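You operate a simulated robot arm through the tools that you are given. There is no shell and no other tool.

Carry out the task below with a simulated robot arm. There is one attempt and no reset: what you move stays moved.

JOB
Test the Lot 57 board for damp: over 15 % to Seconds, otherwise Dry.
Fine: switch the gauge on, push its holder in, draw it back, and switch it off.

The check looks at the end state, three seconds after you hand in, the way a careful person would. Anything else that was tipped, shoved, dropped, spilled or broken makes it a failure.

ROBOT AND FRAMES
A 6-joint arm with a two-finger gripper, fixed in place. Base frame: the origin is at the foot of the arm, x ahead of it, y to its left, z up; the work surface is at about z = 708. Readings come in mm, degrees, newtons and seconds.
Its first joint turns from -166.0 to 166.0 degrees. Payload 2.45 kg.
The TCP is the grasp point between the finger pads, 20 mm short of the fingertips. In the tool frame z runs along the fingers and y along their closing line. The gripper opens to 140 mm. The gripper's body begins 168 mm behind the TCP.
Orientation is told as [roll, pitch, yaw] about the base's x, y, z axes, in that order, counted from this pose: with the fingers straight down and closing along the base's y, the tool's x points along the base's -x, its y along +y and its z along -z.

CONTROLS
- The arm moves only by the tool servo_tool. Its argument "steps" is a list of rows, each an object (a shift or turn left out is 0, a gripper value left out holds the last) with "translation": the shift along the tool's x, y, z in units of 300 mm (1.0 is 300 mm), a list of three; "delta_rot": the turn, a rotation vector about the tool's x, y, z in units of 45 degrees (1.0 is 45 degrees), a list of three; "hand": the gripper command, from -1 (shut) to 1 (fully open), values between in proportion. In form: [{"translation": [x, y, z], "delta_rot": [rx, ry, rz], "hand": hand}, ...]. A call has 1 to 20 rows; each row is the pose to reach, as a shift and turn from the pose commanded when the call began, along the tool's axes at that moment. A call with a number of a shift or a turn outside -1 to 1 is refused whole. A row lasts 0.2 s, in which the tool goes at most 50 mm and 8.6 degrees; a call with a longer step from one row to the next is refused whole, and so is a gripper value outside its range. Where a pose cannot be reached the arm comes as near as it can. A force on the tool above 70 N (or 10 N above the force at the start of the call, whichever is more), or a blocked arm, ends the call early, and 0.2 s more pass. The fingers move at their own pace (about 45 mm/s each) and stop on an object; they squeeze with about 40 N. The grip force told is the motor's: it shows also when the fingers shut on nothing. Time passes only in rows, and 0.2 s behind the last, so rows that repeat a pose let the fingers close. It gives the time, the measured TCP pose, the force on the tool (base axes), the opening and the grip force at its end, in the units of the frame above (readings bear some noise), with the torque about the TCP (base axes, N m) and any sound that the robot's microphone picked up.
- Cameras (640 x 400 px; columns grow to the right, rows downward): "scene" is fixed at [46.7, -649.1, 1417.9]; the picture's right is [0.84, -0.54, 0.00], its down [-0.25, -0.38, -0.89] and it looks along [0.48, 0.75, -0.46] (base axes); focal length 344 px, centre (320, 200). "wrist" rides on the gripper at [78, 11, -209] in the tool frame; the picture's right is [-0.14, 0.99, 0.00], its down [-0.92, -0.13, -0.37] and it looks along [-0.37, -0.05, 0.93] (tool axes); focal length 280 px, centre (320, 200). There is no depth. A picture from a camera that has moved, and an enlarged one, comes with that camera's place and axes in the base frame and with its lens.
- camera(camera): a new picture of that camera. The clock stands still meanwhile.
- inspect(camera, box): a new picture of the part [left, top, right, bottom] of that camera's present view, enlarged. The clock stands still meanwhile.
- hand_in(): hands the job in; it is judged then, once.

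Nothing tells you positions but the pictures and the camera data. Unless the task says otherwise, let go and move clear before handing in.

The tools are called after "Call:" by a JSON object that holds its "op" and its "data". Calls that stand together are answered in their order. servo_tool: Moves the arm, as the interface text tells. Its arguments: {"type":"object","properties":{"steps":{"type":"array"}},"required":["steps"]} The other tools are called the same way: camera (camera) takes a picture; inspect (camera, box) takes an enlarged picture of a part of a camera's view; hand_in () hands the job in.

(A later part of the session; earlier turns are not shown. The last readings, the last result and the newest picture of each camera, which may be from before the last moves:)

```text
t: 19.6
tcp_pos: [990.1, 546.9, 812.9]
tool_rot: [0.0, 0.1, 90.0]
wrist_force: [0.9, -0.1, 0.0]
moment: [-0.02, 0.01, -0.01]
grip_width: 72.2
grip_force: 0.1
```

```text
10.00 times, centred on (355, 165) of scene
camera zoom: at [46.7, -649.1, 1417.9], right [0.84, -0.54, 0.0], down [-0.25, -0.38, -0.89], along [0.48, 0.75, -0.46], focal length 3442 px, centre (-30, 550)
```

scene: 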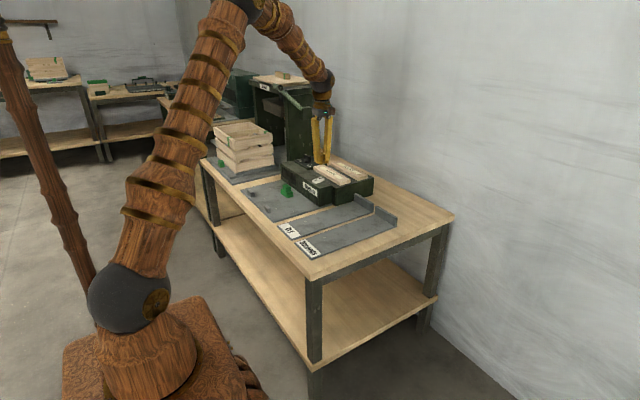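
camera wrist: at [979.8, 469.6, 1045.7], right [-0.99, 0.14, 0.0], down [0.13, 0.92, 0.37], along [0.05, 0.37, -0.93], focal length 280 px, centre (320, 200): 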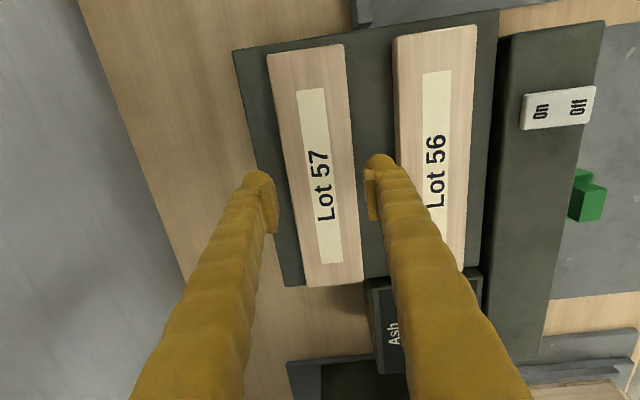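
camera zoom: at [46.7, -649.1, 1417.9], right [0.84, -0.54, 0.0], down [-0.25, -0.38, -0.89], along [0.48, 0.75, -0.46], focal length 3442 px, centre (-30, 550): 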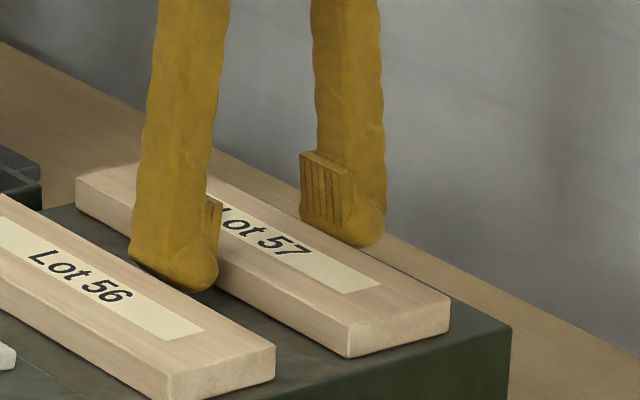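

No contact yet; the tips still look a few mm above the stand. I'll continue feeling downward.

Call:
{"op": "servo_tool", "data": {"steps": [{"translation": [0, 0, 0.004]}, {"translation": [0, 0, 0.008]}, {"translation": [0, 0, 0.008]}]}}

Call:
{"op": "servo_tool", "data": {"steps": [{"translation": [0, 0, 0.004]}, {"translation": [0, 0, 0.008]}, {"translation": [0, 0, 0.008]}]}}

```text
t: 20.4
tcp_pos: [991.1, 547.6, 808.7]
tool_rot: [-0.2, -0.1, 90.0]
wrist_force: [-0.3, 0.1, -0.2]
moment: [0.0, -0.01, 0.0]
grip_width: 72.1
grip_force: 0.0
```

```text
t: 21.2
tcp_pos: [990.8, 547.0, 808.4]
tool_rot: [-0.1, 0.0, 90.0]
wrist_force: [1.0, -2.6, 9.0]
moment: [-0.07, 0.43, 0.15]
grip_width: 72.3
grip_force: 0.4
```

Light contact at tip z≈788, which is the stand top. I'll rise 1.5 mm and close on the board.

Call:
{"op": "servo_tool", "data": {"steps": [{"translation": [0, 0, -0.006]}, {"translation": [0, 0, -0.006], "hand": -1}, {"translation": [0, 0, -0.006]}, {"translation": [0, 0, -0.006]}, {"translation": [0, 0, -0.006]}]}}

Call:
{"op": "inspect", "data": {"camera": "scene", "box": [320, 140, 380, 190]}}

Call:
{"op": "inspect", "data": {"camera": "wrist", "box": [200, 20, 480, 290]}}

```text
t: 22.4
tcp_pos: [991.0, 547.8, 809.9]
tool_rot: [-0.1, 0.0, 90.1]
wrist_force: [-0.2, 0.9, 0.0]
moment: [0.03, -0.01, -0.01]
grip_width: 58.6
grip_force: 39.8
```

```text
8.00 times, centred on (350, 165) of scene
camera zoom: at [46.7, -649.1, 1417.9], right [0.84, -0.54, 0.0], down [-0.25, -0.38, -0.89], along [0.48, 0.75, -0.46], focal length 2753 px, centre (80, 480)
```

zoom: 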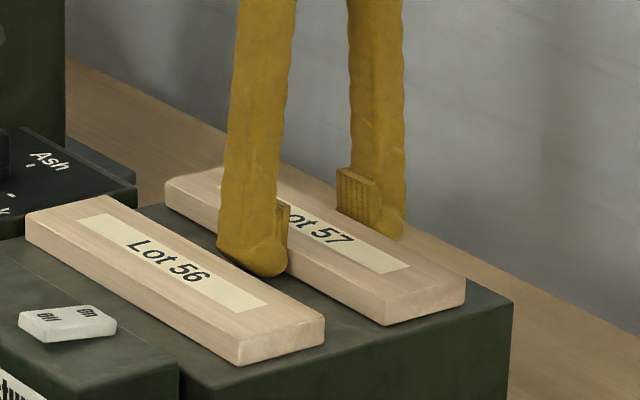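

```text
1.48 times, centred on (340, 155) of wrist
camera zoom: at [978.7, 469.5, 1019.2], right [-0.99, 0.14, 0.0], down [0.13, 0.92, 0.37], along [0.05, 0.36, -0.93], focal length 415 px, centre (290, 267)
```

zoom: 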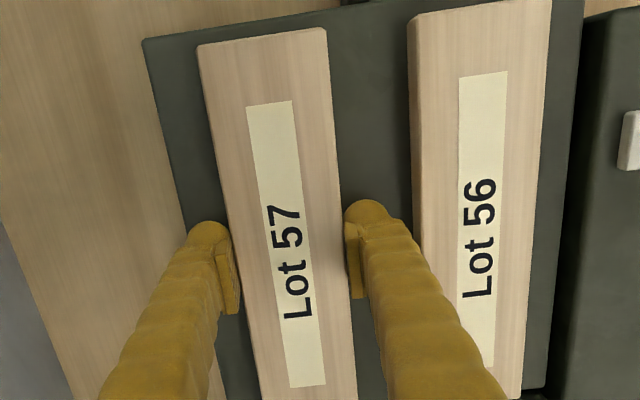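

The board is gripped at 58.6 mm width. Lifting slowly.

Call:
{"op": "servo_tool", "data": {"steps": [{"translation": [0, 0, -0.02]}, {"translation": [0, 0, -0.05]}, {"translation": [0, 0, -0.1]}, {"translation": [0, 0, -0.18]}, {"translation": [0, 0, -0.28]}, {"translation": [0, 0, -0.38]}, {"translation": [0, 0, -0.38]}]}}

Call:
{"op": "camera", "data": {"camera": "scene"}}

Call:
{"op": "camera", "data": {"camera": "wrist"}}

```text
t: 24.0
tcp_pos: [991.3, 547.3, 924.0]
tool_rot: [-0.1, 0.0, 90.0]
wrist_force: [0.5, -0.9, -1.1]
moment: [0.0, 0.01, -0.03]
grip_width: 58.7
grip_force: 40.0
```

```text
taken
```

scene: 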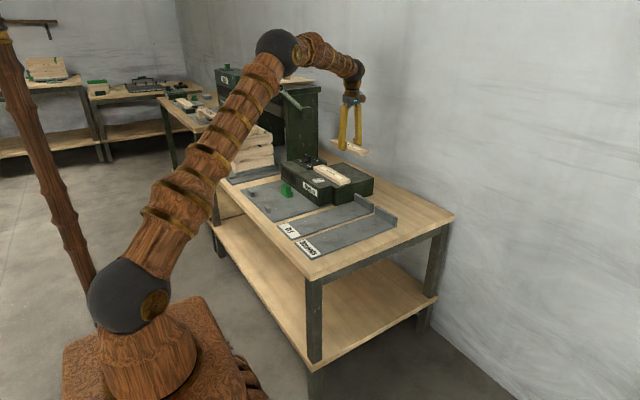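

```text
taken
camera wrist: at [978.7, 470.0, 1133.2], right [-0.99, 0.14, 0.0], down [0.13, 0.92, 0.37], along [0.05, 0.36, -0.93], focal length 280 px, centre (320, 200)
```

wrist: 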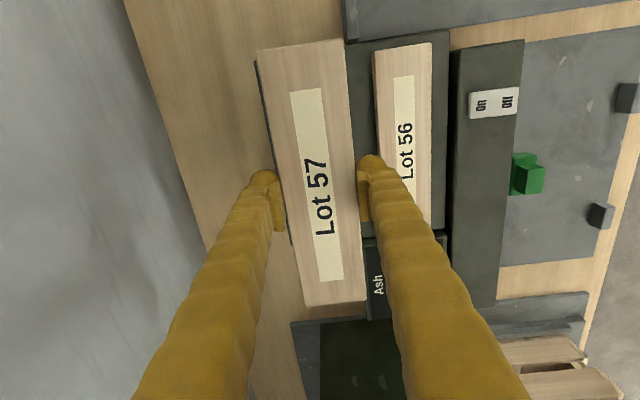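

Lot 57 is lifted level and Lot 56 is untouched. I'll carry it to above the gauge and measure the stops and the green holder from there.

Call:
{"op": "servo_tool", "data": {"steps": [{"translation": [0.01, 0.1, -0.06]}, {"translation": [0.02, 0.22, -0.12]}, {"translation": [0.03, 0.34, -0.12]}, {"translation": [0.04, 0.46, -0.12]}, {"translation": [0.05, 0.56, -0.12]}, {"translation": [0.057, 0.637, -0.12]}, {"translation": [0.057, 0.637, -0.12]}]}}

Call:
{"op": "camera", "data": {"camera": "wrist"}}

Call:
{"op": "inspect", "data": {"camera": "wrist", "box": [360, 70, 560, 300]}}

```text
t: 25.6
tcp_pos: [798.5, 530.9, 959.5]
tool_rot: [-0.1, 0.0, 90.0]
wrist_force: [0.4, -0.3, -0.9]
moment: [-0.03, 0.03, -0.01]
grip_width: 58.5
grip_force: 40.3
```

```text
taken
camera wrist: at [786.8, 453.8, 1169.0], right [-0.99, 0.14, 0.0], down [0.13, 0.92, 0.37], along [0.05, 0.37, -0.93], focal length 280 px, centre (320, 200)
```

wrist: 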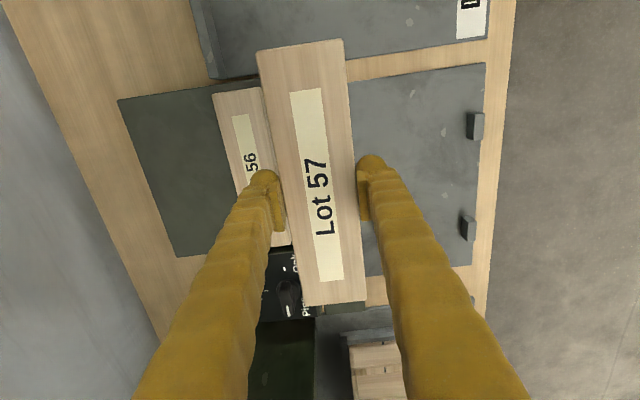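

```text
1.74 times, centred on (460, 185) of wrist
camera zoom: at [786.8, 453.8, 1169.0], right [-0.99, 0.14, 0.0], down [0.13, 0.92, 0.37], along [0.05, 0.37, -0.93], focal length 488 px, centre (76, 226)
```

zoom: 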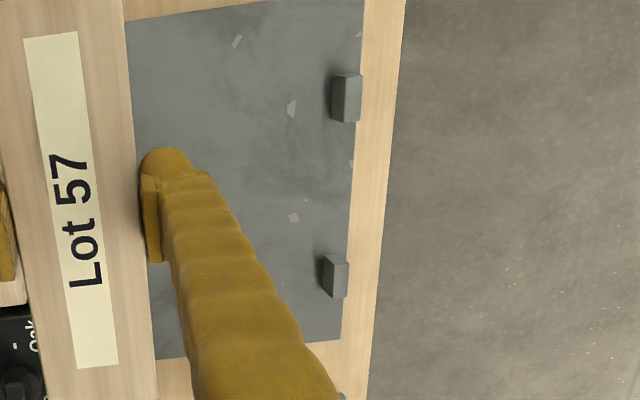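

The green holder is hidden behind a finger here. I'll back out a bit so that both stops and the holder are visible, then zoom.

Call:
{"op": "servo_tool", "data": {"steps": [{"translation": [0.03, -0.12, 0]}, {"translation": [0.05, -0.24, 0]}, {"translation": [0.05, -0.35, 0]}, {"translation": [0.05, -0.35, 0]}]}}

Call:
{"op": "camera", "data": {"camera": "wrist"}}

Call:
{"op": "inspect", "data": {"camera": "wrist", "box": [400, 70, 560, 250]}}

```text
t: 26.6
tcp_pos: [904.8, 516.4, 961.5]
tool_rot: [-0.1, 0.0, 90.0]
wrist_force: [-0.3, -0.5, -1.0]
moment: [-0.03, 0.0, 0.0]
grip_width: 58.8
grip_force: 39.7
```

```text
taken
camera wrist: at [892.5, 438.4, 1171.1], right [-0.99, 0.14, 0.0], down [0.13, 0.92, 0.37], along [0.05, 0.36, -0.93], focal length 280 px, centre (320, 200)
```

wrist: 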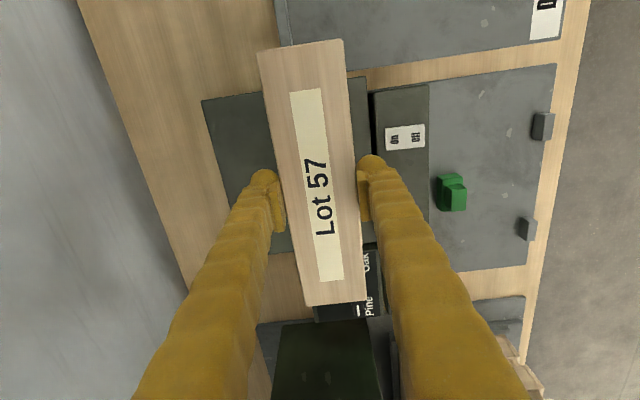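

```text
2.22 times, centred on (480, 160) of wrist
camera zoom: at [892.5, 438.4, 1171.1], right [-0.99, 0.14, 0.0], down [0.13, 0.92, 0.37], along [0.05, 0.36, -0.93], focal length 623 px, centre (-36, 289)
```

zoom: 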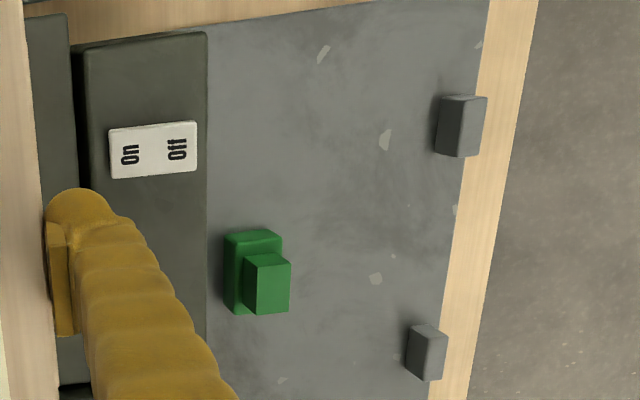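

From this view the stops' inner faces are at x≈565 (y 524–561 and 705–745). The green holder spans x≈680–714, centred at y≈634, and the gauge front is at x≈759. I'll set the board against the stops centred at y≈634, starting by moving above that spot.

Call:
{"op": "servo_tool", "data": {"steps": [{"translation": [-0.05, 0.12, 0]}, {"translation": [-0.1, 0.24, 0]}, {"translation": [-0.15, 0.36, 0]}, {"translation": [-0.2, 0.48, 0]}, {"translation": [-0.25, 0.6, 0]}, {"translation": [-0.3, 0.72, 0]}, {"translation": [-0.35, 0.84, 0]}, {"translation": [-0.393, 0.95, 0]}, {"translation": [-0.393, 1.0, 0.1]}, {"translation": [-0.393, 1.0, 0.2]}, {"translation": [-0.393, 1.0, 0.2]}]}}

Call:
{"op": "camera", "data": {"camera": "wrist"}}

Call:
{"op": "camera", "data": {"camera": "scene"}}

```text
t: 29.0
tcp_pos: [602.6, 633.1, 898.9]
tool_rot: [-0.1, 0.0, 90.0]
wrist_force: [-0.9, 0.3, -1.5]
moment: [-0.02, 0.01, -0.02]
grip_width: 58.5
grip_force: 40.6
```

```text
taken
camera wrist: at [590.1, 555.1, 1108.1], right [-0.99, 0.14, 0.0], down [0.13, 0.92, 0.37], along [0.05, 0.37, -0.93], focal length 280 px, centre (320, 200)
```

wrist: 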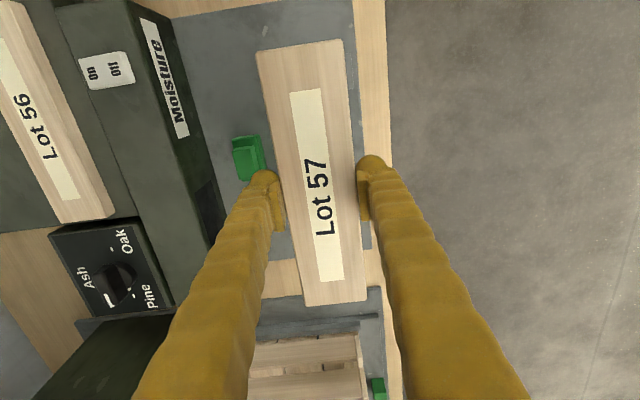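

```text
taken
```

scene: 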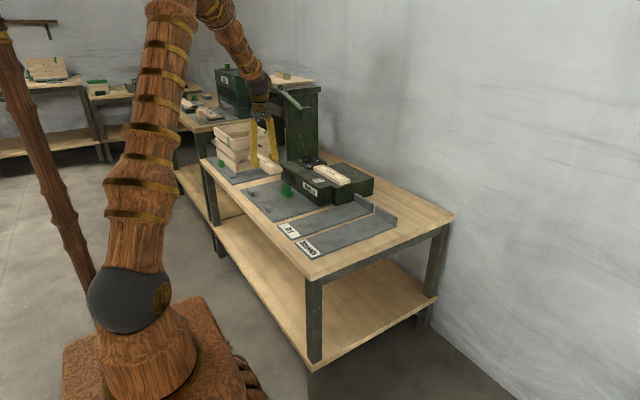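

The board is over the plate, clear of the holder and crate. Descending to about 45 mm above the plate, with a small shift toward the stops.

Call:
{"op": "servo_tool", "data": {"steps": [{"translation": [0, 0.013, 0.12]}, {"translation": [0, 0.013, 0.24]}, {"translation": [0, 0.013, 0.33]}, {"translation": [0, 0.013, 0.397]}, {"translation": [0, 0.013, 0.397]}]}}

Call:
{"op": "camera", "data": {"camera": "wrist"}}

Call:
{"op": "inspect", "data": {"camera": "scene", "box": [230, 140, 330, 220]}}

```text
t: 30.2
tcp_pos: [601.1, 631.7, 779.5]
tool_rot: [-0.1, 0.1, 90.0]
wrist_force: [0.7, -0.8, -1.3]
moment: [0.0, -0.02, 0.02]
grip_width: 58.5
grip_force: 39.7
```

```text
taken
camera wrist: at [588.4, 553.4, 988.8], right [-0.99, 0.14, 0.0], down [0.13, 0.92, 0.37], along [0.05, 0.36, -0.93], focal length 280 px, centre (320, 200)
```

wrist: 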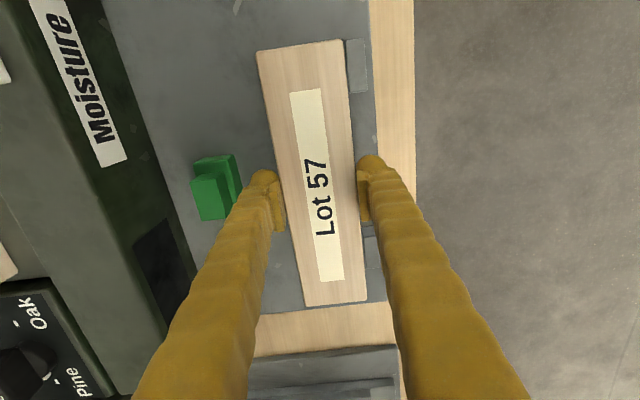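

```text
5.00 times, centred on (280, 180) of scene
camera zoom: at [46.7, -649.1, 1417.9], right [0.84, -0.54, 0.0], down [-0.25, -0.38, -0.89], along [0.48, 0.75, -0.46], focal length 1721 px, centre (520, 300)
```

zoom: 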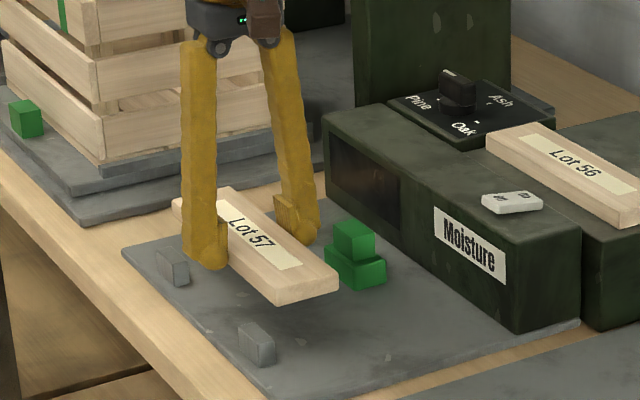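

The board hangs just gauge-side of the stops with a few mm to spare. Lowering to just above the plate.

Call:
{"op": "servo_tool", "data": {"steps": [{"translation": [-0.005, 0.005, 0.05]}, {"translation": [-0.005, 0.005, 0.09]}, {"translation": [-0.005, 0.005, 0.12]}, {"translation": [-0.005, 0.005, 0.12]}]}}

Call:
{"op": "inspect", "data": {"camera": "scene", "box": [240, 160, 310, 216]}}

Call:
{"op": "inspect", "data": {"camera": "wrist", "box": [180, 20, 420, 310]}}

```text
t: 31.2
tcp_pos: [600.0, 634.3, 744.2]
tool_rot: [-0.1, 0.0, 90.0]
wrist_force: [0.0, 0.2, -1.6]
moment: [0.03, 0.0, 0.02]
grip_width: 58.8
grip_force: 40.2
```

```text
7.14 times, centred on (275, 188) of scene
camera zoom: at [46.7, -649.1, 1417.9], right [0.84, -0.54, 0.0], down [-0.25, -0.38, -0.89], along [0.48, 0.75, -0.46], focal length 2458 px, centre (641, 286)
```

zoom: 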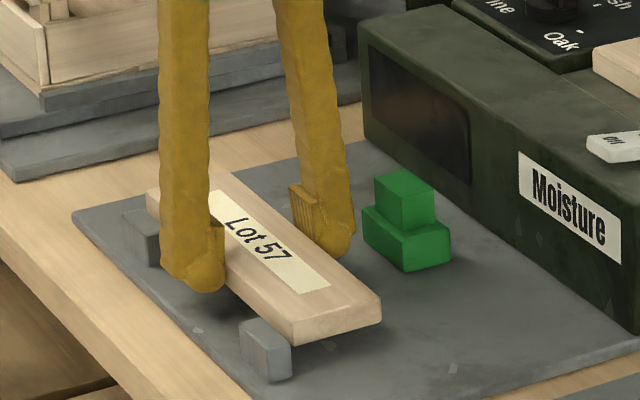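

```text
1.38 times, centred on (300, 165) of wrist
camera zoom: at [587.6, 557.1, 953.5], right [-0.99, 0.14, 0.0], down [0.13, 0.92, 0.37], along [0.05, 0.37, -0.93], focal length 387 px, centre (348, 248)
```

zoom: 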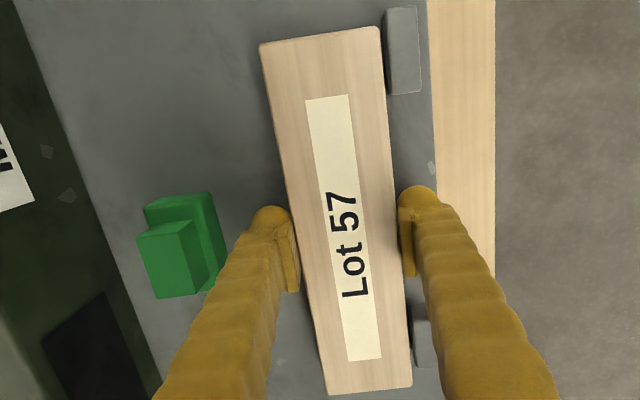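

Nicely placed; I'll nudge 4 mm toward −y to centre it on the two stops and lower gently until it touches the plate.

Call:
{"op": "servo_tool", "data": {"steps": [{"translation": [0.014, 0.003, 0.008]}, {"translation": [0.014, 0.003, 0.014]}, {"translation": [0.014, 0.003, 0.018]}, {"translation": [0.014, 0.003, 0.018]}]}}

```text
t: 32.2
tcp_pos: [600.0, 631.2, 738.9]
tool_rot: [-0.1, 0.0, 90.0]
wrist_force: [0.5, -0.6, -1.9]
moment: [-0.01, 0.02, 0.03]
grip_width: 58.7
grip_force: 40.4
```

Call:
{"op": "servo_tool", "data": {"steps": [{"translation": [0, 0, 0.005]}, {"translation": [0, 0, 0.008]}, {"translation": [0, 0, 0.008]}]}}

```text
t: 33.0
tcp_pos: [599.2, 631.0, 735.6]
tool_rot: [-0.1, 0.0, 90.0]
wrist_force: [0.2, -0.3, -2.3]
moment: [0.0, -0.01, 0.0]
grip_width: 58.8
grip_force: 40.2
```

Call:
{"op": "servo_tool", "data": {"steps": [{"translation": [0, 0, 0.004]}, {"translation": [0, 0, 0.007]}, {"translation": [0, 0, 0.007]}]}}

Call:
{"op": "inspect", "data": {"camera": "scene", "box": [240, 160, 310, 216]}}

```text
t: 33.8
tcp_pos: [599.8, 630.1, 734.4]
tool_rot: [-0.2, 0.0, 90.0]
wrist_force: [0.3, 0.0, -1.6]
moment: [-0.04, 0.01, 0.0]
grip_width: 58.9
grip_force: 40.0
```

```text
7.14 times, centred on (275, 188) of scene
camera zoom: at [46.7, -649.1, 1417.9], right [0.84, -0.54, 0.0], down [-0.25, -0.38, -0.89], along [0.48, 0.75, -0.46], focal length 2458 px, centre (641, 286)
```

zoom: 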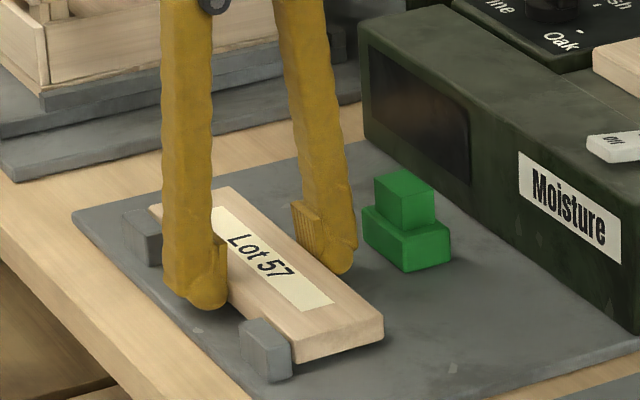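

Almost down. Continuing in small steps.

Call:
{"op": "servo_tool", "data": {"steps": [{"translation": [0, 0, 0.004]}, {"translation": [0, 0, 0.007]}, {"translation": [0, 0, 0.007]}]}}

```text
t: 34.6
tcp_pos: [598.5, 630.8, 732.2]
tool_rot: [-0.1, 0.0, 89.9]
wrist_force: [0.0, 0.5, -1.0]
moment: [-0.01, -0.02, 0.02]
grip_width: 58.8
grip_force: 40.3
```

Call:
{"op": "servo_tool", "data": {"steps": [{"translation": [0, 0, 0.004]}, {"translation": [0, 0, 0.007]}, {"translation": [0, 0, 0.007]}]}}

```text
t: 35.4
tcp_pos: [599.1, 630.5, 729.8]
tool_rot: [0.0, 0.0, 90.0]
wrist_force: [-0.2, 0.2, -1.7]
moment: [0.02, 0.02, -0.03]
grip_width: 58.5
grip_force: 40.1
```

Call:
{"op": "servo_tool", "data": {"steps": [{"translation": [0, 0, 0.003]}, {"translation": [0, 0, 0.005]}, {"translation": [0, 0, 0.005]}]}}

Call:
{"op": "inspect", "data": {"camera": "scene", "box": [255, 180, 305, 220]}}

```text
t: 36.2
tcp_pos: [598.6, 632.0, 730.0]
tool_rot: [-0.1, 0.0, 90.1]
wrist_force: [-9.4, -5.6, 26.2]
moment: [-0.16, 0.5, 0.1]
grip_width: 58.7
grip_force: 40.3
```

```text
10.00 times, centred on (280, 200) of scene
camera zoom: at [46.7, -649.1, 1417.9], right [0.84, -0.54, 0.0], down [-0.25, -0.38, -0.89], along [0.48, 0.75, -0.46], focal length 3442 px, centre (720, 200)
```

zoom: 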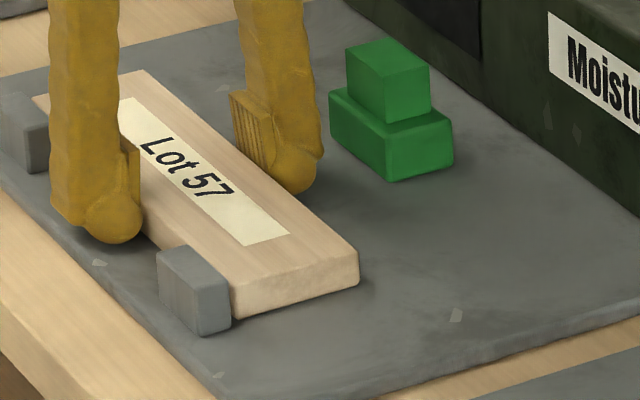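

The board is on the plate (contact at plate z≈708.5) next to the stops. I'll ease the pressure and open the fingers to about 78 mm.

Call:
{"op": "servo_tool", "data": {"steps": [{"translation": [0, 0, -0.005]}, {"translation": [0, 0, -0.005], "hand": 0.11}, {"translation": [0, 0, -0.005]}, {"translation": [0, 0, -0.005]}]}}

Call:
{"op": "inspect", "data": {"camera": "scene", "box": [255, 180, 305, 220]}}

```text
t: 37.2
tcp_pos: [600.1, 632.4, 730.5]
tool_rot: [-0.1, 0.0, 90.0]
wrist_force: [-0.2, -0.4, 0.9]
moment: [0.01, 0.0, 0.0]
grip_width: 77.4
grip_force: 0.1
```

```text
10.00 times, centred on (280, 200) of scene
camera zoom: at [46.7, -649.1, 1417.9], right [0.84, -0.54, 0.0], down [-0.25, -0.38, -0.89], along [0.48, 0.75, -0.46], focal length 3442 px, centre (720, 200)
```

zoom: 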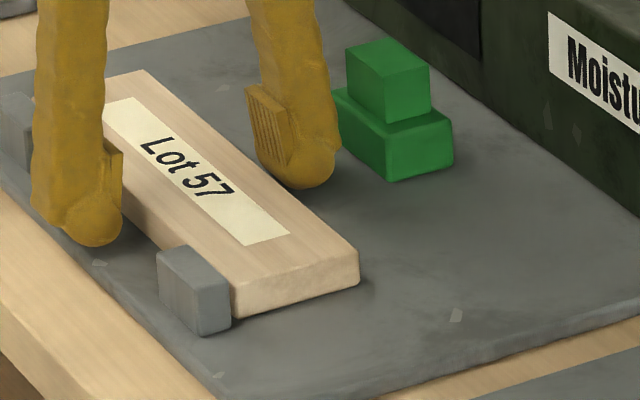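

Released. Raising straight up clear of the board.

Call:
{"op": "servo_tool", "data": {"steps": [{"translation": [0, 0, -0.03]}, {"translation": [0, 0, -0.1]}, {"translation": [0, 0, -0.22]}, {"translation": [0, 0, -0.36]}, {"translation": [0, 0, -0.5]}, {"translation": [0, 0, -0.6]}, {"translation": [0, 0, -0.6]}]}}

Call:
{"op": "camera", "data": {"camera": "wrist"}}

Call:
{"op": "inspect", "data": {"camera": "wrist", "box": [180, 60, 420, 260]}}

Call:
{"op": "inspect", "data": {"camera": "scene", "box": [240, 150, 330, 220]}}

```text
t: 38.8
tcp_pos: [600.0, 630.8, 910.7]
tool_rot: [-0.1, 0.0, 89.9]
wrist_force: [0.2, 0.4, -1.3]
moment: [0.01, 0.0, -0.01]
grip_width: 77.6
grip_force: 0.1
```

```text
taken
camera wrist: at [586.3, 552.8, 1120.2], right [-0.99, 0.14, 0.0], down [0.13, 0.92, 0.37], along [0.05, 0.36, -0.93], focal length 280 px, centre (320, 200)
```

wrist: 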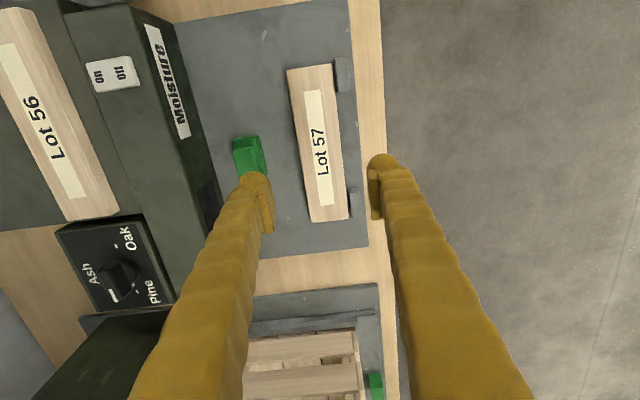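

```text
2.00 times, centred on (300, 160) of wrist
camera zoom: at [586.3, 552.8, 1120.2], right [-0.99, 0.14, 0.0], down [0.13, 0.92, 0.37], along [0.05, 0.36, -0.93], focal length 561 px, centre (360, 280)
```

zoom: 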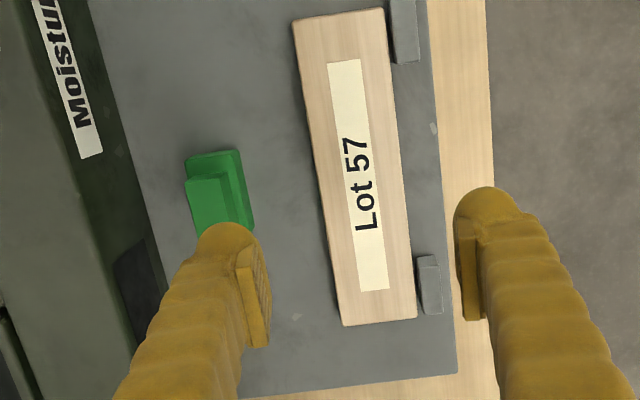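

```text
5.71 times, centred on (285, 185) of scene
camera zoom: at [46.7, -649.1, 1417.9], right [0.84, -0.54, 0.0], down [-0.25, -0.38, -0.89], along [0.48, 0.75, -0.46], focal length 1967 px, centre (520, 286)
```

zoom: 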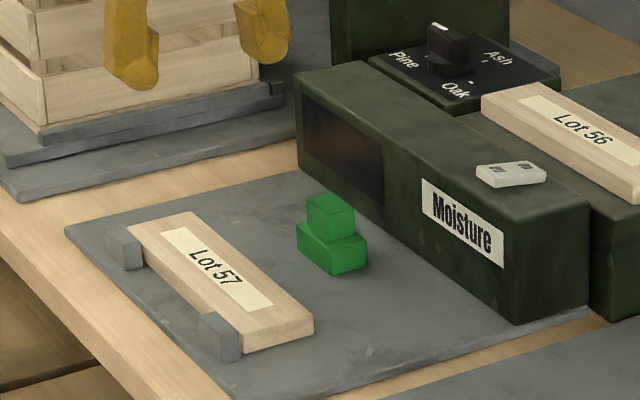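

The board lies square against both stops. Now I'll turn the gripper back to yaw 0 to grip the green holder's upper block, which is at about (700, 633) and about 33 mm wide in y.

Call:
{"op": "servo_tool", "data": {"steps": [{"delta_rot": [0, 0, 0.18], "hand": -0.1}, {"delta_rot": [0, 0, 0.36]}, {"delta_rot": [0, 0, 0.54]}, {"delta_rot": [0, 0, 0.72]}, {"delta_rot": [0, 0, 0.9]}, {"delta_rot": [0, 0, 1.0]}]}}

Call:
{"op": "servo_tool", "data": {"steps": [{"delta_rot": [0, 0, 0.18]}, {"delta_rot": [0, 0, 0.36]}, {"delta_rot": [0, 0, 0.54]}, {"delta_rot": [0, 0, 0.72]}, {"delta_rot": [0, 0, 0.9]}, {"delta_rot": [0, 0, 1.0]}, {"delta_rot": [0, 0, 1.0]}]}}

Call:
{"op": "camera", "data": {"camera": "wrist"}}

Call:
{"op": "inspect", "data": {"camera": "wrist", "box": [220, 60, 460, 260]}}

```text
t: 40.2
tcp_pos: [600.8, 631.5, 910.1]
tool_rot: [-0.2, -0.1, 44.9]
wrist_force: [0.9, -0.1, 0.6]
moment: [0.04, 0.02, 0.04]
grip_width: 63.0
grip_force: 0.0
```

```text
t: 41.8
tcp_pos: [598.7, 631.3, 908.9]
tool_rot: [0.0, -0.1, -0.1]
wrist_force: [0.4, 0.2, 0.4]
moment: [-0.02, 0.01, 0.03]
grip_width: 63.0
grip_force: 0.1
```

```text
taken
camera wrist: at [519.2, 642.4, 1118.8], right [0.14, 0.99, 0.0], down [0.92, -0.13, 0.37], along [0.37, -0.05, -0.93], focal length 280 px, centre (320, 200)
```

wrist: 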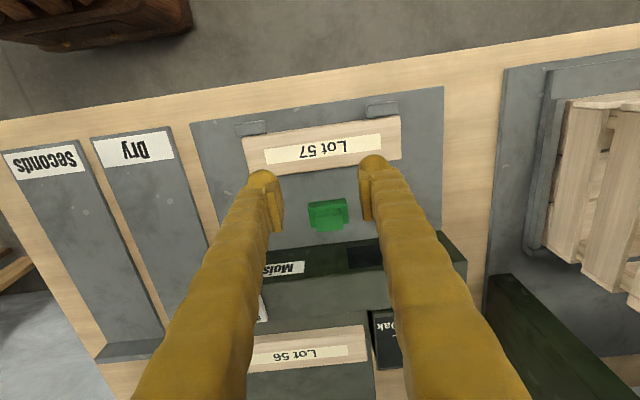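

```text
2.00 times, centred on (340, 160) of wrist
camera zoom: at [519.2, 642.4, 1118.8], right [0.14, 0.99, 0.0], down [0.92, -0.13, 0.37], along [0.37, -0.05, -0.93], focal length 561 px, centre (280, 280)
```

zoom: 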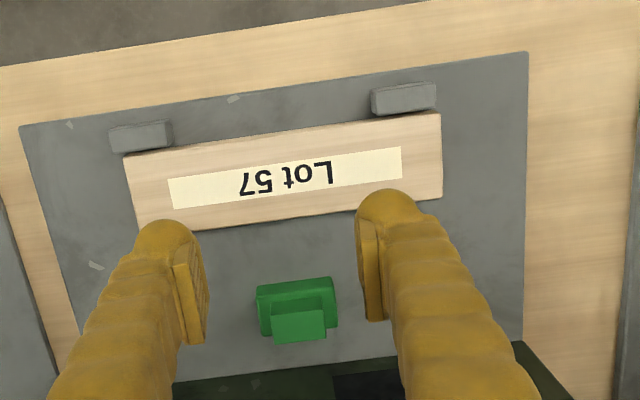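

The holder's upper block is centred at about (702, 631). I'll move over it and descend to just above it.

Call:
{"op": "servo_tool", "data": {"steps": [{"translation": [-0.15, 0, 0]}, {"translation": [-0.3, 0, 0.03]}, {"translation": [-0.344, 0, 0.13]}, {"translation": [-0.344, 0, 0.27]}, {"translation": [-0.344, 0, 0.396]}, {"translation": [-0.344, 0, 0.396]}]}}

Call:
{"op": "camera", "data": {"camera": "wrist"}}

Call:
{"op": "inspect", "data": {"camera": "wrist", "box": [240, 120, 400, 250]}}

Call:
{"op": "inspect", "data": {"camera": "scene", "box": [260, 160, 320, 210]}}

```text
t: 43.2
tcp_pos: [702.7, 632.8, 791.2]
tool_rot: [0.0, -0.1, 0.0]
wrist_force: [-0.2, 0.1, 0.5]
moment: [0.01, 0.02, -0.03]
grip_width: 63.0
grip_force: 0.1
```

```text
taken
camera wrist: at [622.9, 642.9, 1001.2], right [0.14, 0.99, 0.0], down [0.92, -0.13, 0.37], along [0.37, -0.05, -0.93], focal length 280 px, centre (320, 200)
```

wrist: 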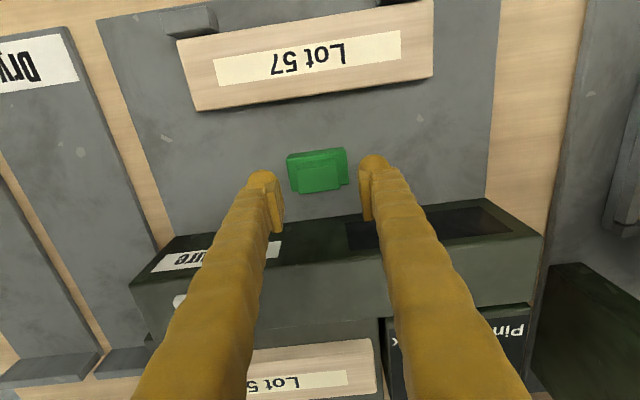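

```text
3.08 times, centred on (320, 185) of wrist
camera zoom: at [622.9, 642.9, 1001.2], right [0.14, 0.99, 0.0], down [0.92, -0.13, 0.37], along [0.37, -0.05, -0.93], focal length 863 px, centre (320, 246)
```

zoom: 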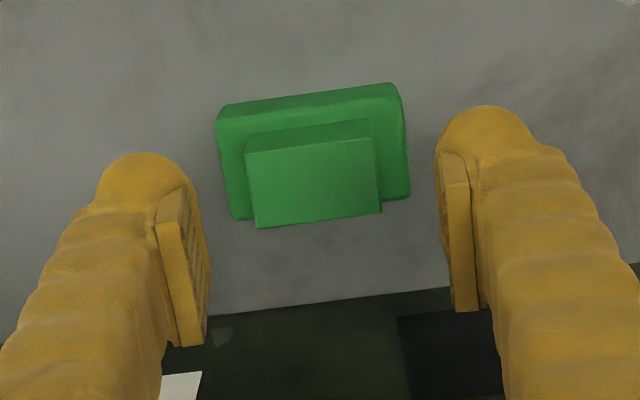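

```text
8.00 times, centred on (290, 185) of scene
camera zoom: at [46.7, -649.1, 1417.9], right [0.84, -0.54, 0.0], down [-0.25, -0.38, -0.89], along [0.48, 0.75, -0.46], focal length 2753 px, centre (560, 320)
```

zoom: 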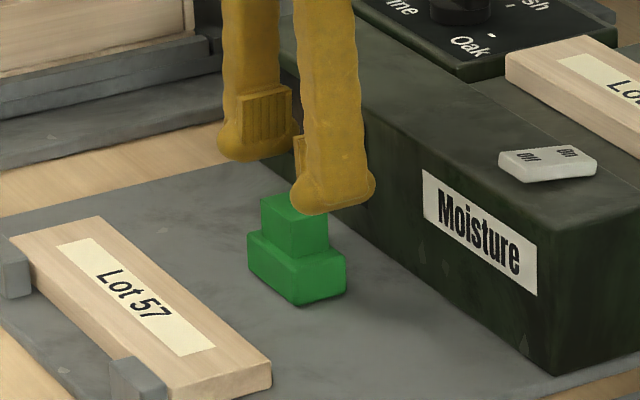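

The handle's upper block is about 38 mm wide, centred at (702.6, 629.8), and spans z≈731–754. I'll shift 3 mm and lower so the tips stop just above the lower block.

Call:
{"op": "servo_tool", "data": {"steps": [{"translation": [0, -0.01, 0.04]}, {"translation": [0, -0.01, 0.08]}, {"translation": [0, -0.01, 0.11]}, {"translation": [0, -0.01, 0.122]}, {"translation": [0, -0.01, 0.122]}]}}

Call:
{"op": "inspect", "data": {"camera": "scene", "box": [265, 170, 315, 210]}}

Call:
{"op": "inspect", "data": {"camera": "wrist", "box": [240, 120, 400, 250]}}

```text
t: 44.4
tcp_pos: [700.4, 627.3, 753.9]
tool_rot: [0.0, -0.1, 0.0]
wrist_force: [0.2, -0.5, -0.6]
moment: [0.02, 0.03, 0.02]
grip_width: 63.1
grip_force: 0.2
```

```text
10.00 times, centred on (290, 190) of scene
camera zoom: at [46.7, -649.1, 1417.9], right [0.84, -0.54, 0.0], down [-0.25, -0.38, -0.89], along [0.48, 0.75, -0.46], focal length 3442 px, centre (620, 300)
```

zoom: 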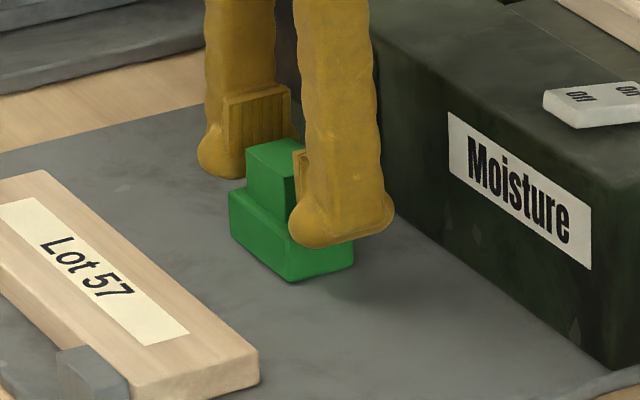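

```text
3.08 times, centred on (320, 185) of wrist
camera zoom: at [622.2, 639.5, 963.7], right [0.14, 0.99, 0.0], down [0.92, -0.13, 0.37], along [0.37, -0.05, -0.93], focal length 863 px, centre (320, 246)
```

zoom: 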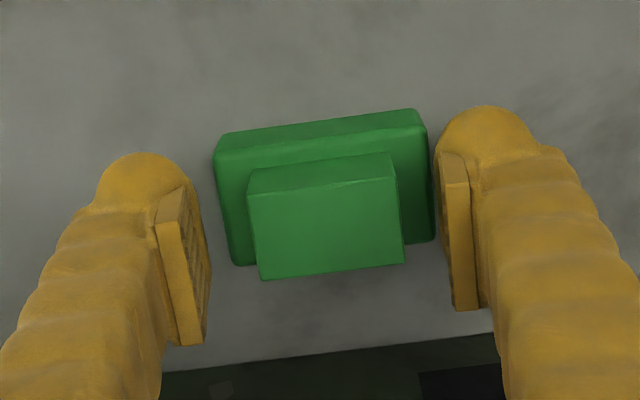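

The fingers flank the handle well. Closing on it.

Call:
{"op": "servo_tool", "data": {"steps": [{"hand": -1}, {"hand": -1}, {"hand": -1}, {"hand": -1}]}}

Call:
{"op": "inspect", "data": {"camera": "scene", "box": [265, 170, 315, 210]}}

```text
t: 45.4
tcp_pos: [701.2, 629.5, 756.1]
tool_rot: [0.1, -0.2, 0.0]
wrist_force: [-0.7, 33.0, 20.6]
moment: [0.13, 0.12, 0.0]
grip_width: 36.9
grip_force: 45.0
```

```text
10.00 times, centred on (290, 190) of scene
camera zoom: at [46.7, -649.1, 1417.9], right [0.84, -0.54, 0.0], down [-0.25, -0.38, -0.89], along [0.48, 0.75, -0.46], focal length 3442 px, centre (620, 300)
```

zoom: 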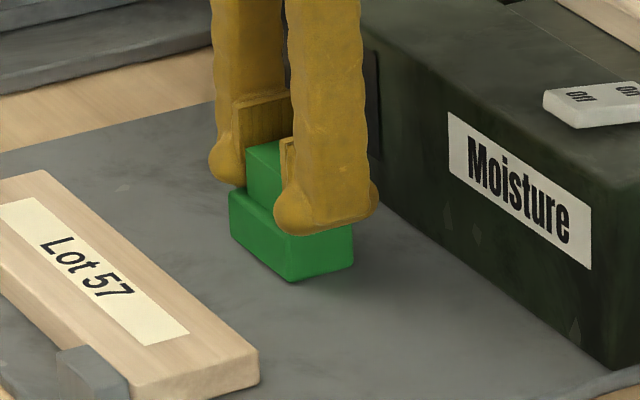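

Gripped at 36.9 mm, with a small side load from my being ~2 mm off. I'll relieve that and then push the holder toward the board and stops (−x) in small steps.

Call:
{"op": "servo_tool", "data": {"steps": [{"translation": [0, 0.007, -0.008]}, {"translation": [0, 0.007, -0.008]}]}}

Call:
{"op": "servo_tool", "data": {"steps": [{"translation": [0.01, 0, 0]}, {"translation": [0.02, 0, 0]}, {"translation": [0.033, 0, 0]}, {"translation": [0.033, 0, 0]}]}}

Call:
{"op": "inspect", "data": {"camera": "scene", "box": [255, 165, 325, 215]}}

```text
t: 46.0
tcp_pos: [703.2, 629.7, 755.4]
tool_rot: [0.0, 0.0, 0.1]
wrist_force: [6.1, 22.0, -0.1]
moment: [0.24, -0.15, -0.05]
grip_width: 36.7
grip_force: 45.1
```

```text
t: 47.0
tcp_pos: [692.4, 629.7, 756.0]
tool_rot: [0.0, -0.1, 0.1]
wrist_force: [8.6, 9.1, -15.1]
moment: [0.11, -0.26, -0.02]
grip_width: 37.1
grip_force: 44.8
```

```text
8.00 times, centred on (290, 190) of scene
camera zoom: at [46.7, -649.1, 1417.9], right [0.84, -0.54, 0.0], down [-0.25, -0.38, -0.89], along [0.48, 0.75, -0.46], focal length 2753 px, centre (560, 280)
```

zoom: 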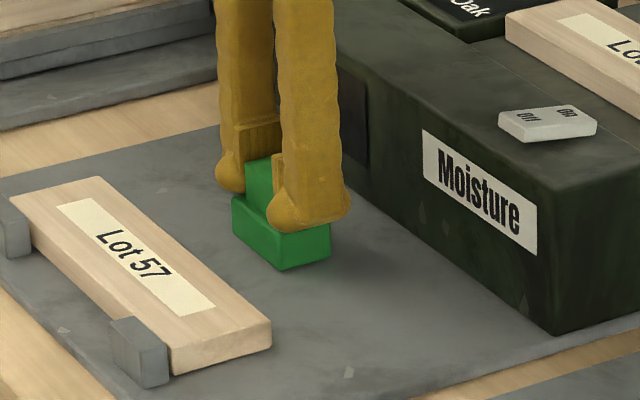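

The holder slides toward the board with about 9 N. Continuing in small steps until it meets the board.

Call:
{"op": "servo_tool", "data": {"steps": [{"translation": [0.02, 0.003, 0.004]}, {"translation": [0.04, 0.003, 0.004]}, {"translation": [0.06, 0.003, 0.004]}, {"translation": [0.08, 0.003, 0.004]}, {"translation": [0.1, 0.003, 0.004]}, {"translation": [0.1, 0.003, 0.004]}]}}

Call:
{"op": "inspect", "data": {"camera": "scene", "box": [255, 165, 325, 215]}}

```text
t: 48.4
tcp_pos: [662.2, 629.5, 754.9]
tool_rot: [0.0, -0.1, 0.0]
wrist_force: [5.7, -25.9, 6.3]
moment: [-0.25, -0.12, 0.04]
grip_width: 37.1
grip_force: 45.1
```

```text
8.00 times, centred on (290, 190) of scene
camera zoom: at [46.7, -649.1, 1417.9], right [0.84, -0.54, 0.0], down [-0.25, -0.38, -0.89], along [0.48, 0.75, -0.46], focal length 2753 px, centre (560, 280)
```

zoom: 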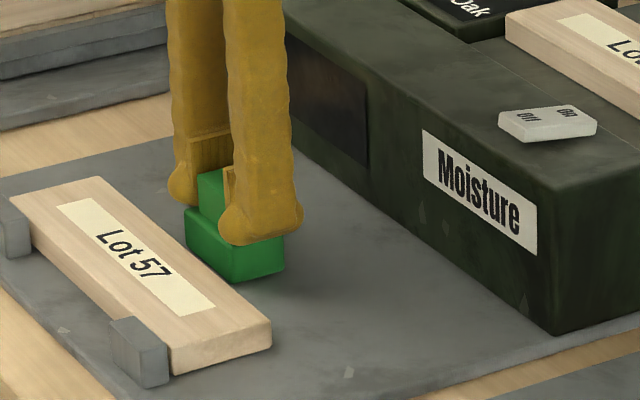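

The holder is about a dozen mm from the board. I'll continue in smaller steps.

Call:
{"op": "servo_tool", "data": {"steps": [{"translation": [0.01, -0.004, -0.001]}, {"translation": [0.02, -0.004, -0.001]}, {"translation": [0.03, -0.004, -0.001]}, {"translation": [0.03, -0.004, -0.001]}]}}

Call:
{"op": "inspect", "data": {"camera": "scene", "box": [250, 170, 310, 215]}}

```text
t: 49.4
tcp_pos: [653.5, 629.3, 756.1]
tool_rot: [0.0, -0.1, 0.0]
wrist_force: [9.2, -9.8, -4.1]
moment: [-0.1, -0.23, 0.05]
grip_width: 37.3
grip_force: 45.0
```

```text
8.89 times, centred on (280, 192) of scene
camera zoom: at [46.7, -649.1, 1417.9], right [0.84, -0.54, 0.0], down [-0.25, -0.38, -0.89], along [0.48, 0.75, -0.46], focal length 3059 px, centre (676, 267)
```

zoom: 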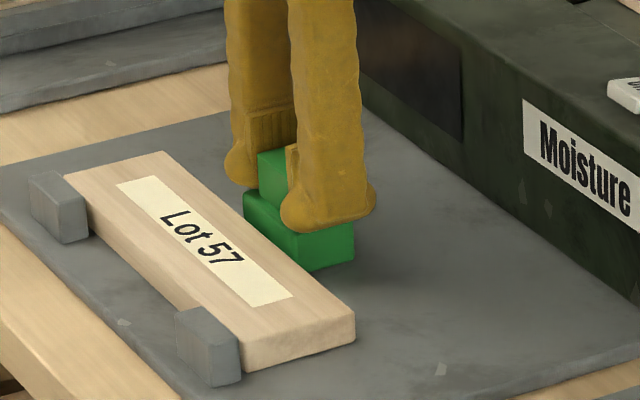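

Nearly touching now. I'll push on in 2 mm steps and watch the force and the display.

Call:
{"op": "servo_tool", "data": {"steps": [{"translation": [0.007, 0, 0]}, {"translation": [0.014, 0, 0]}, {"translation": [0.014, 0, 0]}]}}

Call:
{"op": "inspect", "data": {"camera": "scene", "box": [250, 160, 310, 210]}}

```text
t: 50.2
tcp_pos: [649.0, 630.1, 757.5]
tool_rot: [0.0, -0.1, 0.0]
wrist_force: [5.7, 0.7, -3.1]
moment: [0.05, -0.15, -0.01]
grip_width: 36.9
grip_force: 44.6
```

```text
8.00 times, centred on (280, 185) of scene
camera zoom: at [46.7, -649.1, 1417.9], right [0.84, -0.54, 0.0], down [-0.25, -0.38, -0.89], along [0.48, 0.75, -0.46], focal length 2753 px, centre (640, 320)
```

zoom: 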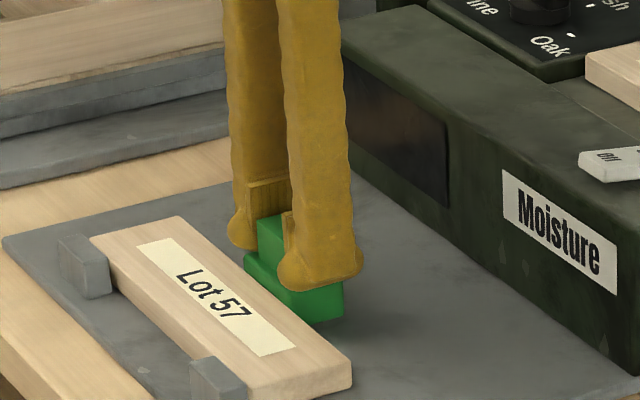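

Call:
{"op": "servo_tool", "data": {"steps": [{"translation": [0.005, 0, 0]}, {"translation": [0.01, 0, 0]}, {"translation": [0.01, 0, 0]}]}}

Call:
{"op": "servo_tool", "data": {"steps": [{"translation": [0.005, 0, 0]}, {"translation": [0.01, 0, 0]}, {"translation": [0.01, 0, 0]}]}}

Call:
{"op": "inspect", "data": {"camera": "scene", "box": [250, 160, 310, 210]}}

```text
t: 51.0
tcp_pos: [645.4, 629.8, 756.4]
tool_rot: [0.0, -0.1, 0.0]
wrist_force: [6.9, 16.2, -4.4]
moment: [0.2, -0.18, -0.03]
grip_width: 36.8
grip_force: 45.4
```

```text
t: 51.8
tcp_pos: [644.3, 629.6, 756.4]
tool_rot: [0.2, -0.2, -0.1]
wrist_force: [41.6, 21.5, -7.4]
moment: [0.15, -0.51, -0.15]
grip_width: 37.0
grip_force: 44.9
```

```text
8.00 times, centred on (280, 185) of scene
camera zoom: at [46.7, -649.1, 1417.9], right [0.84, -0.54, 0.0], down [-0.25, -0.38, -0.89], along [0.48, 0.75, -0.46], focal length 2753 px, centre (640, 320)
```

zoom: 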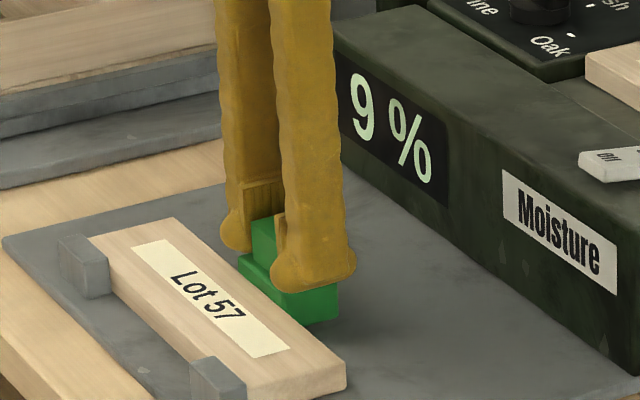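

The display lit up with something ending in "9 %", but a finger may hide a leading digit. I'll check with the wrist camera.

Call:
{"op": "camera", "data": {"camera": "wrist"}}

Call:
{"op": "inspect", "data": {"camera": "scene", "box": [270, 150, 320, 190]}}

Call:
{"op": "inspect", "data": {"camera": "wrist", "box": [300, 180, 560, 340]}}

```text
taken
camera wrist: at [564.4, 641.1, 965.2], right [0.14, 0.99, 0.0], down [0.92, -0.13, 0.37], along [0.37, -0.05, -0.93], focal length 280 px, centre (320, 200)
```

wrist: 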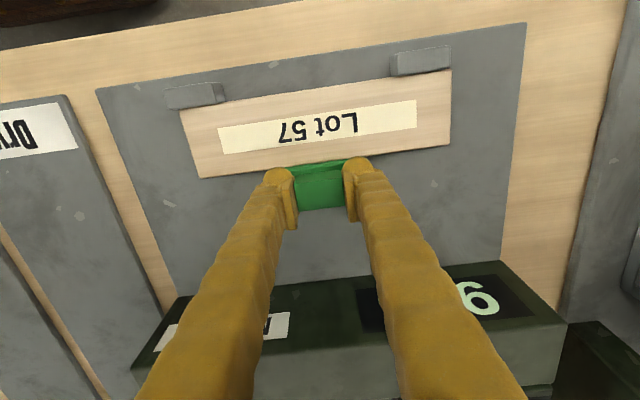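

```text
10.00 times, centred on (295, 170) of scene
camera zoom: at [46.7, -649.1, 1417.9], right [0.84, -0.54, 0.0], down [-0.25, -0.38, -0.89], along [0.48, 0.75, -0.46], focal length 3442 px, centre (570, 500)
```

zoom: 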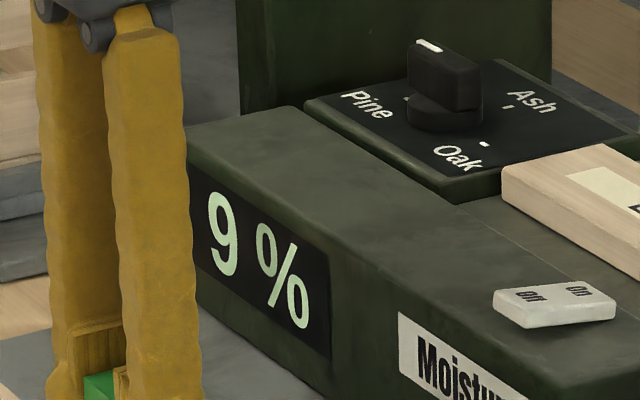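

```text
2.46 times, centred on (430, 260) of wrist
camera zoom: at [564.4, 641.1, 965.2], right [0.14, 0.99, 0.0], down [0.92, -0.13, 0.37], along [0.37, -0.05, -0.93], focal length 690 px, centre (49, 52)
```

zoom: 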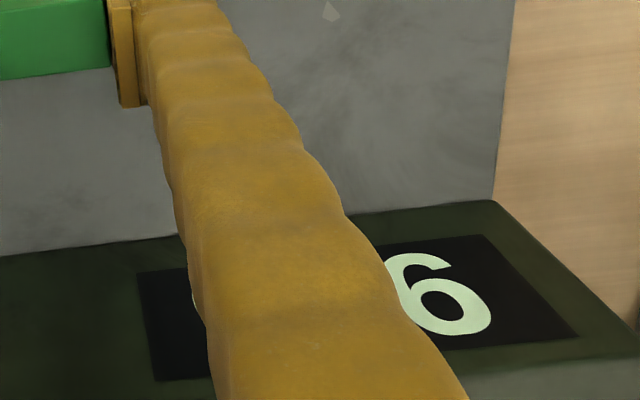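

The wrist view shows blank display on both sides of a centred "9 %", so there seems to be no leading digit. I'll hold for a couple of seconds to make sure the reading is settled.

Call:
{"op": "servo_tool", "data": {"steps": [{}, {}, {}, {}, {}, {}, {}, {}, {}, {}]}}

Call:
{"op": "inspect", "data": {"camera": "scene", "box": [270, 150, 320, 190]}}

Call:
{"op": "inspect", "data": {"camera": "wrist", "box": [300, 180, 560, 340]}}

```text
t: 54.0
tcp_pos: [643.9, 629.7, 755.8]
tool_rot: [0.1, -0.2, -0.1]
wrist_force: [37.7, 29.9, 20.2]
moment: [0.4, -0.42, -0.16]
grip_width: 36.9
grip_force: 45.0
```

```text
10.00 times, centred on (295, 170) of scene
camera zoom: at [46.7, -649.1, 1417.9], right [0.84, -0.54, 0.0], down [-0.25, -0.38, -0.89], along [0.48, 0.75, -0.46], focal length 3442 px, centre (570, 500)
```

zoom: 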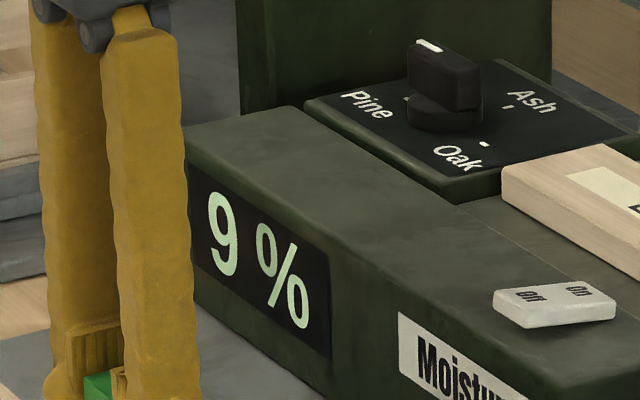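

```text
2.46 times, centred on (430, 260) of wrist
camera zoom: at [563.6, 641.2, 965.2], right [0.14, 0.99, 0.0], down [0.92, -0.13, 0.37], along [0.37, -0.05, -0.93], focal length 690 px, centre (49, 52)
```

zoom: 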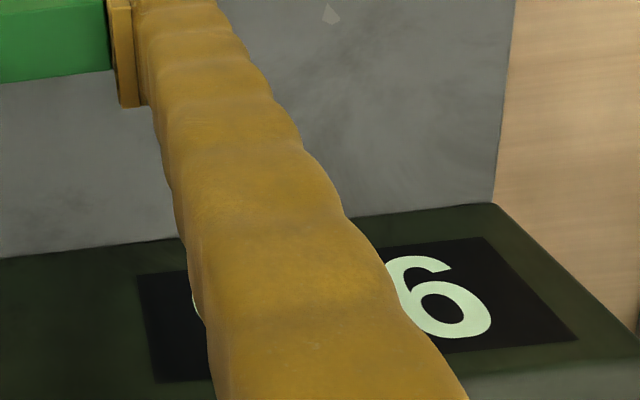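

The reading is a steady, centred "9 %", with no space for another digit, so Lot 57 is dry (≤ 15 %). I'll draw the holder back to where it was.

Call:
{"op": "servo_tool", "data": {"steps": [{"translation": [-0.01, 0.003, -0.002]}, {"translation": [-0.03, 0.003, -0.002]}, {"translation": [-0.06, 0.002, -0.002]}, {"translation": [-0.09, 0, -0.002]}, {"translation": [-0.12, 0, -0.002]}, {"translation": [-0.15, 0, -0.002]}, {"translation": [-0.18, 0, -0.002]}, {"translation": [-0.194, 0, -0.002]}, {"translation": [-0.194, 0, -0.002]}]}}

Call:
{"op": "inspect", "data": {"camera": "scene", "box": [250, 160, 330, 215]}}

```text
t: 56.0
tcp_pos: [699.1, 629.9, 755.1]
tool_rot: [0.0, 0.0, 0.1]
wrist_force: [-21.2, 23.7, 1.9]
moment: [0.3, 0.41, 0.13]
grip_width: 36.9
grip_force: 45.0
```

```text
7.27 times, centred on (290, 188) of scene
camera zoom: at [46.7, -649.1, 1417.9], right [0.84, -0.54, 0.0], down [-0.25, -0.38, -0.89], along [0.48, 0.75, -0.46], focal length 2503 px, centre (538, 291)
```

zoom: 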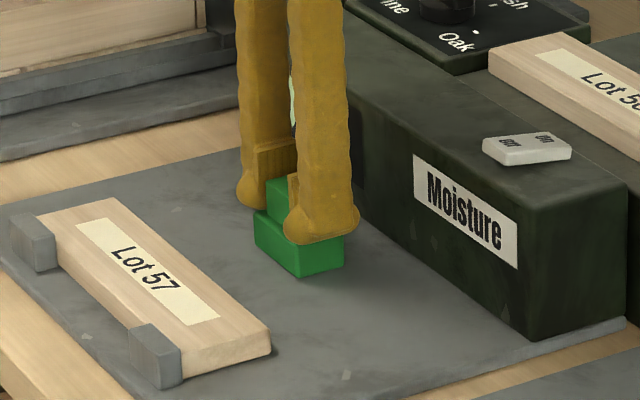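

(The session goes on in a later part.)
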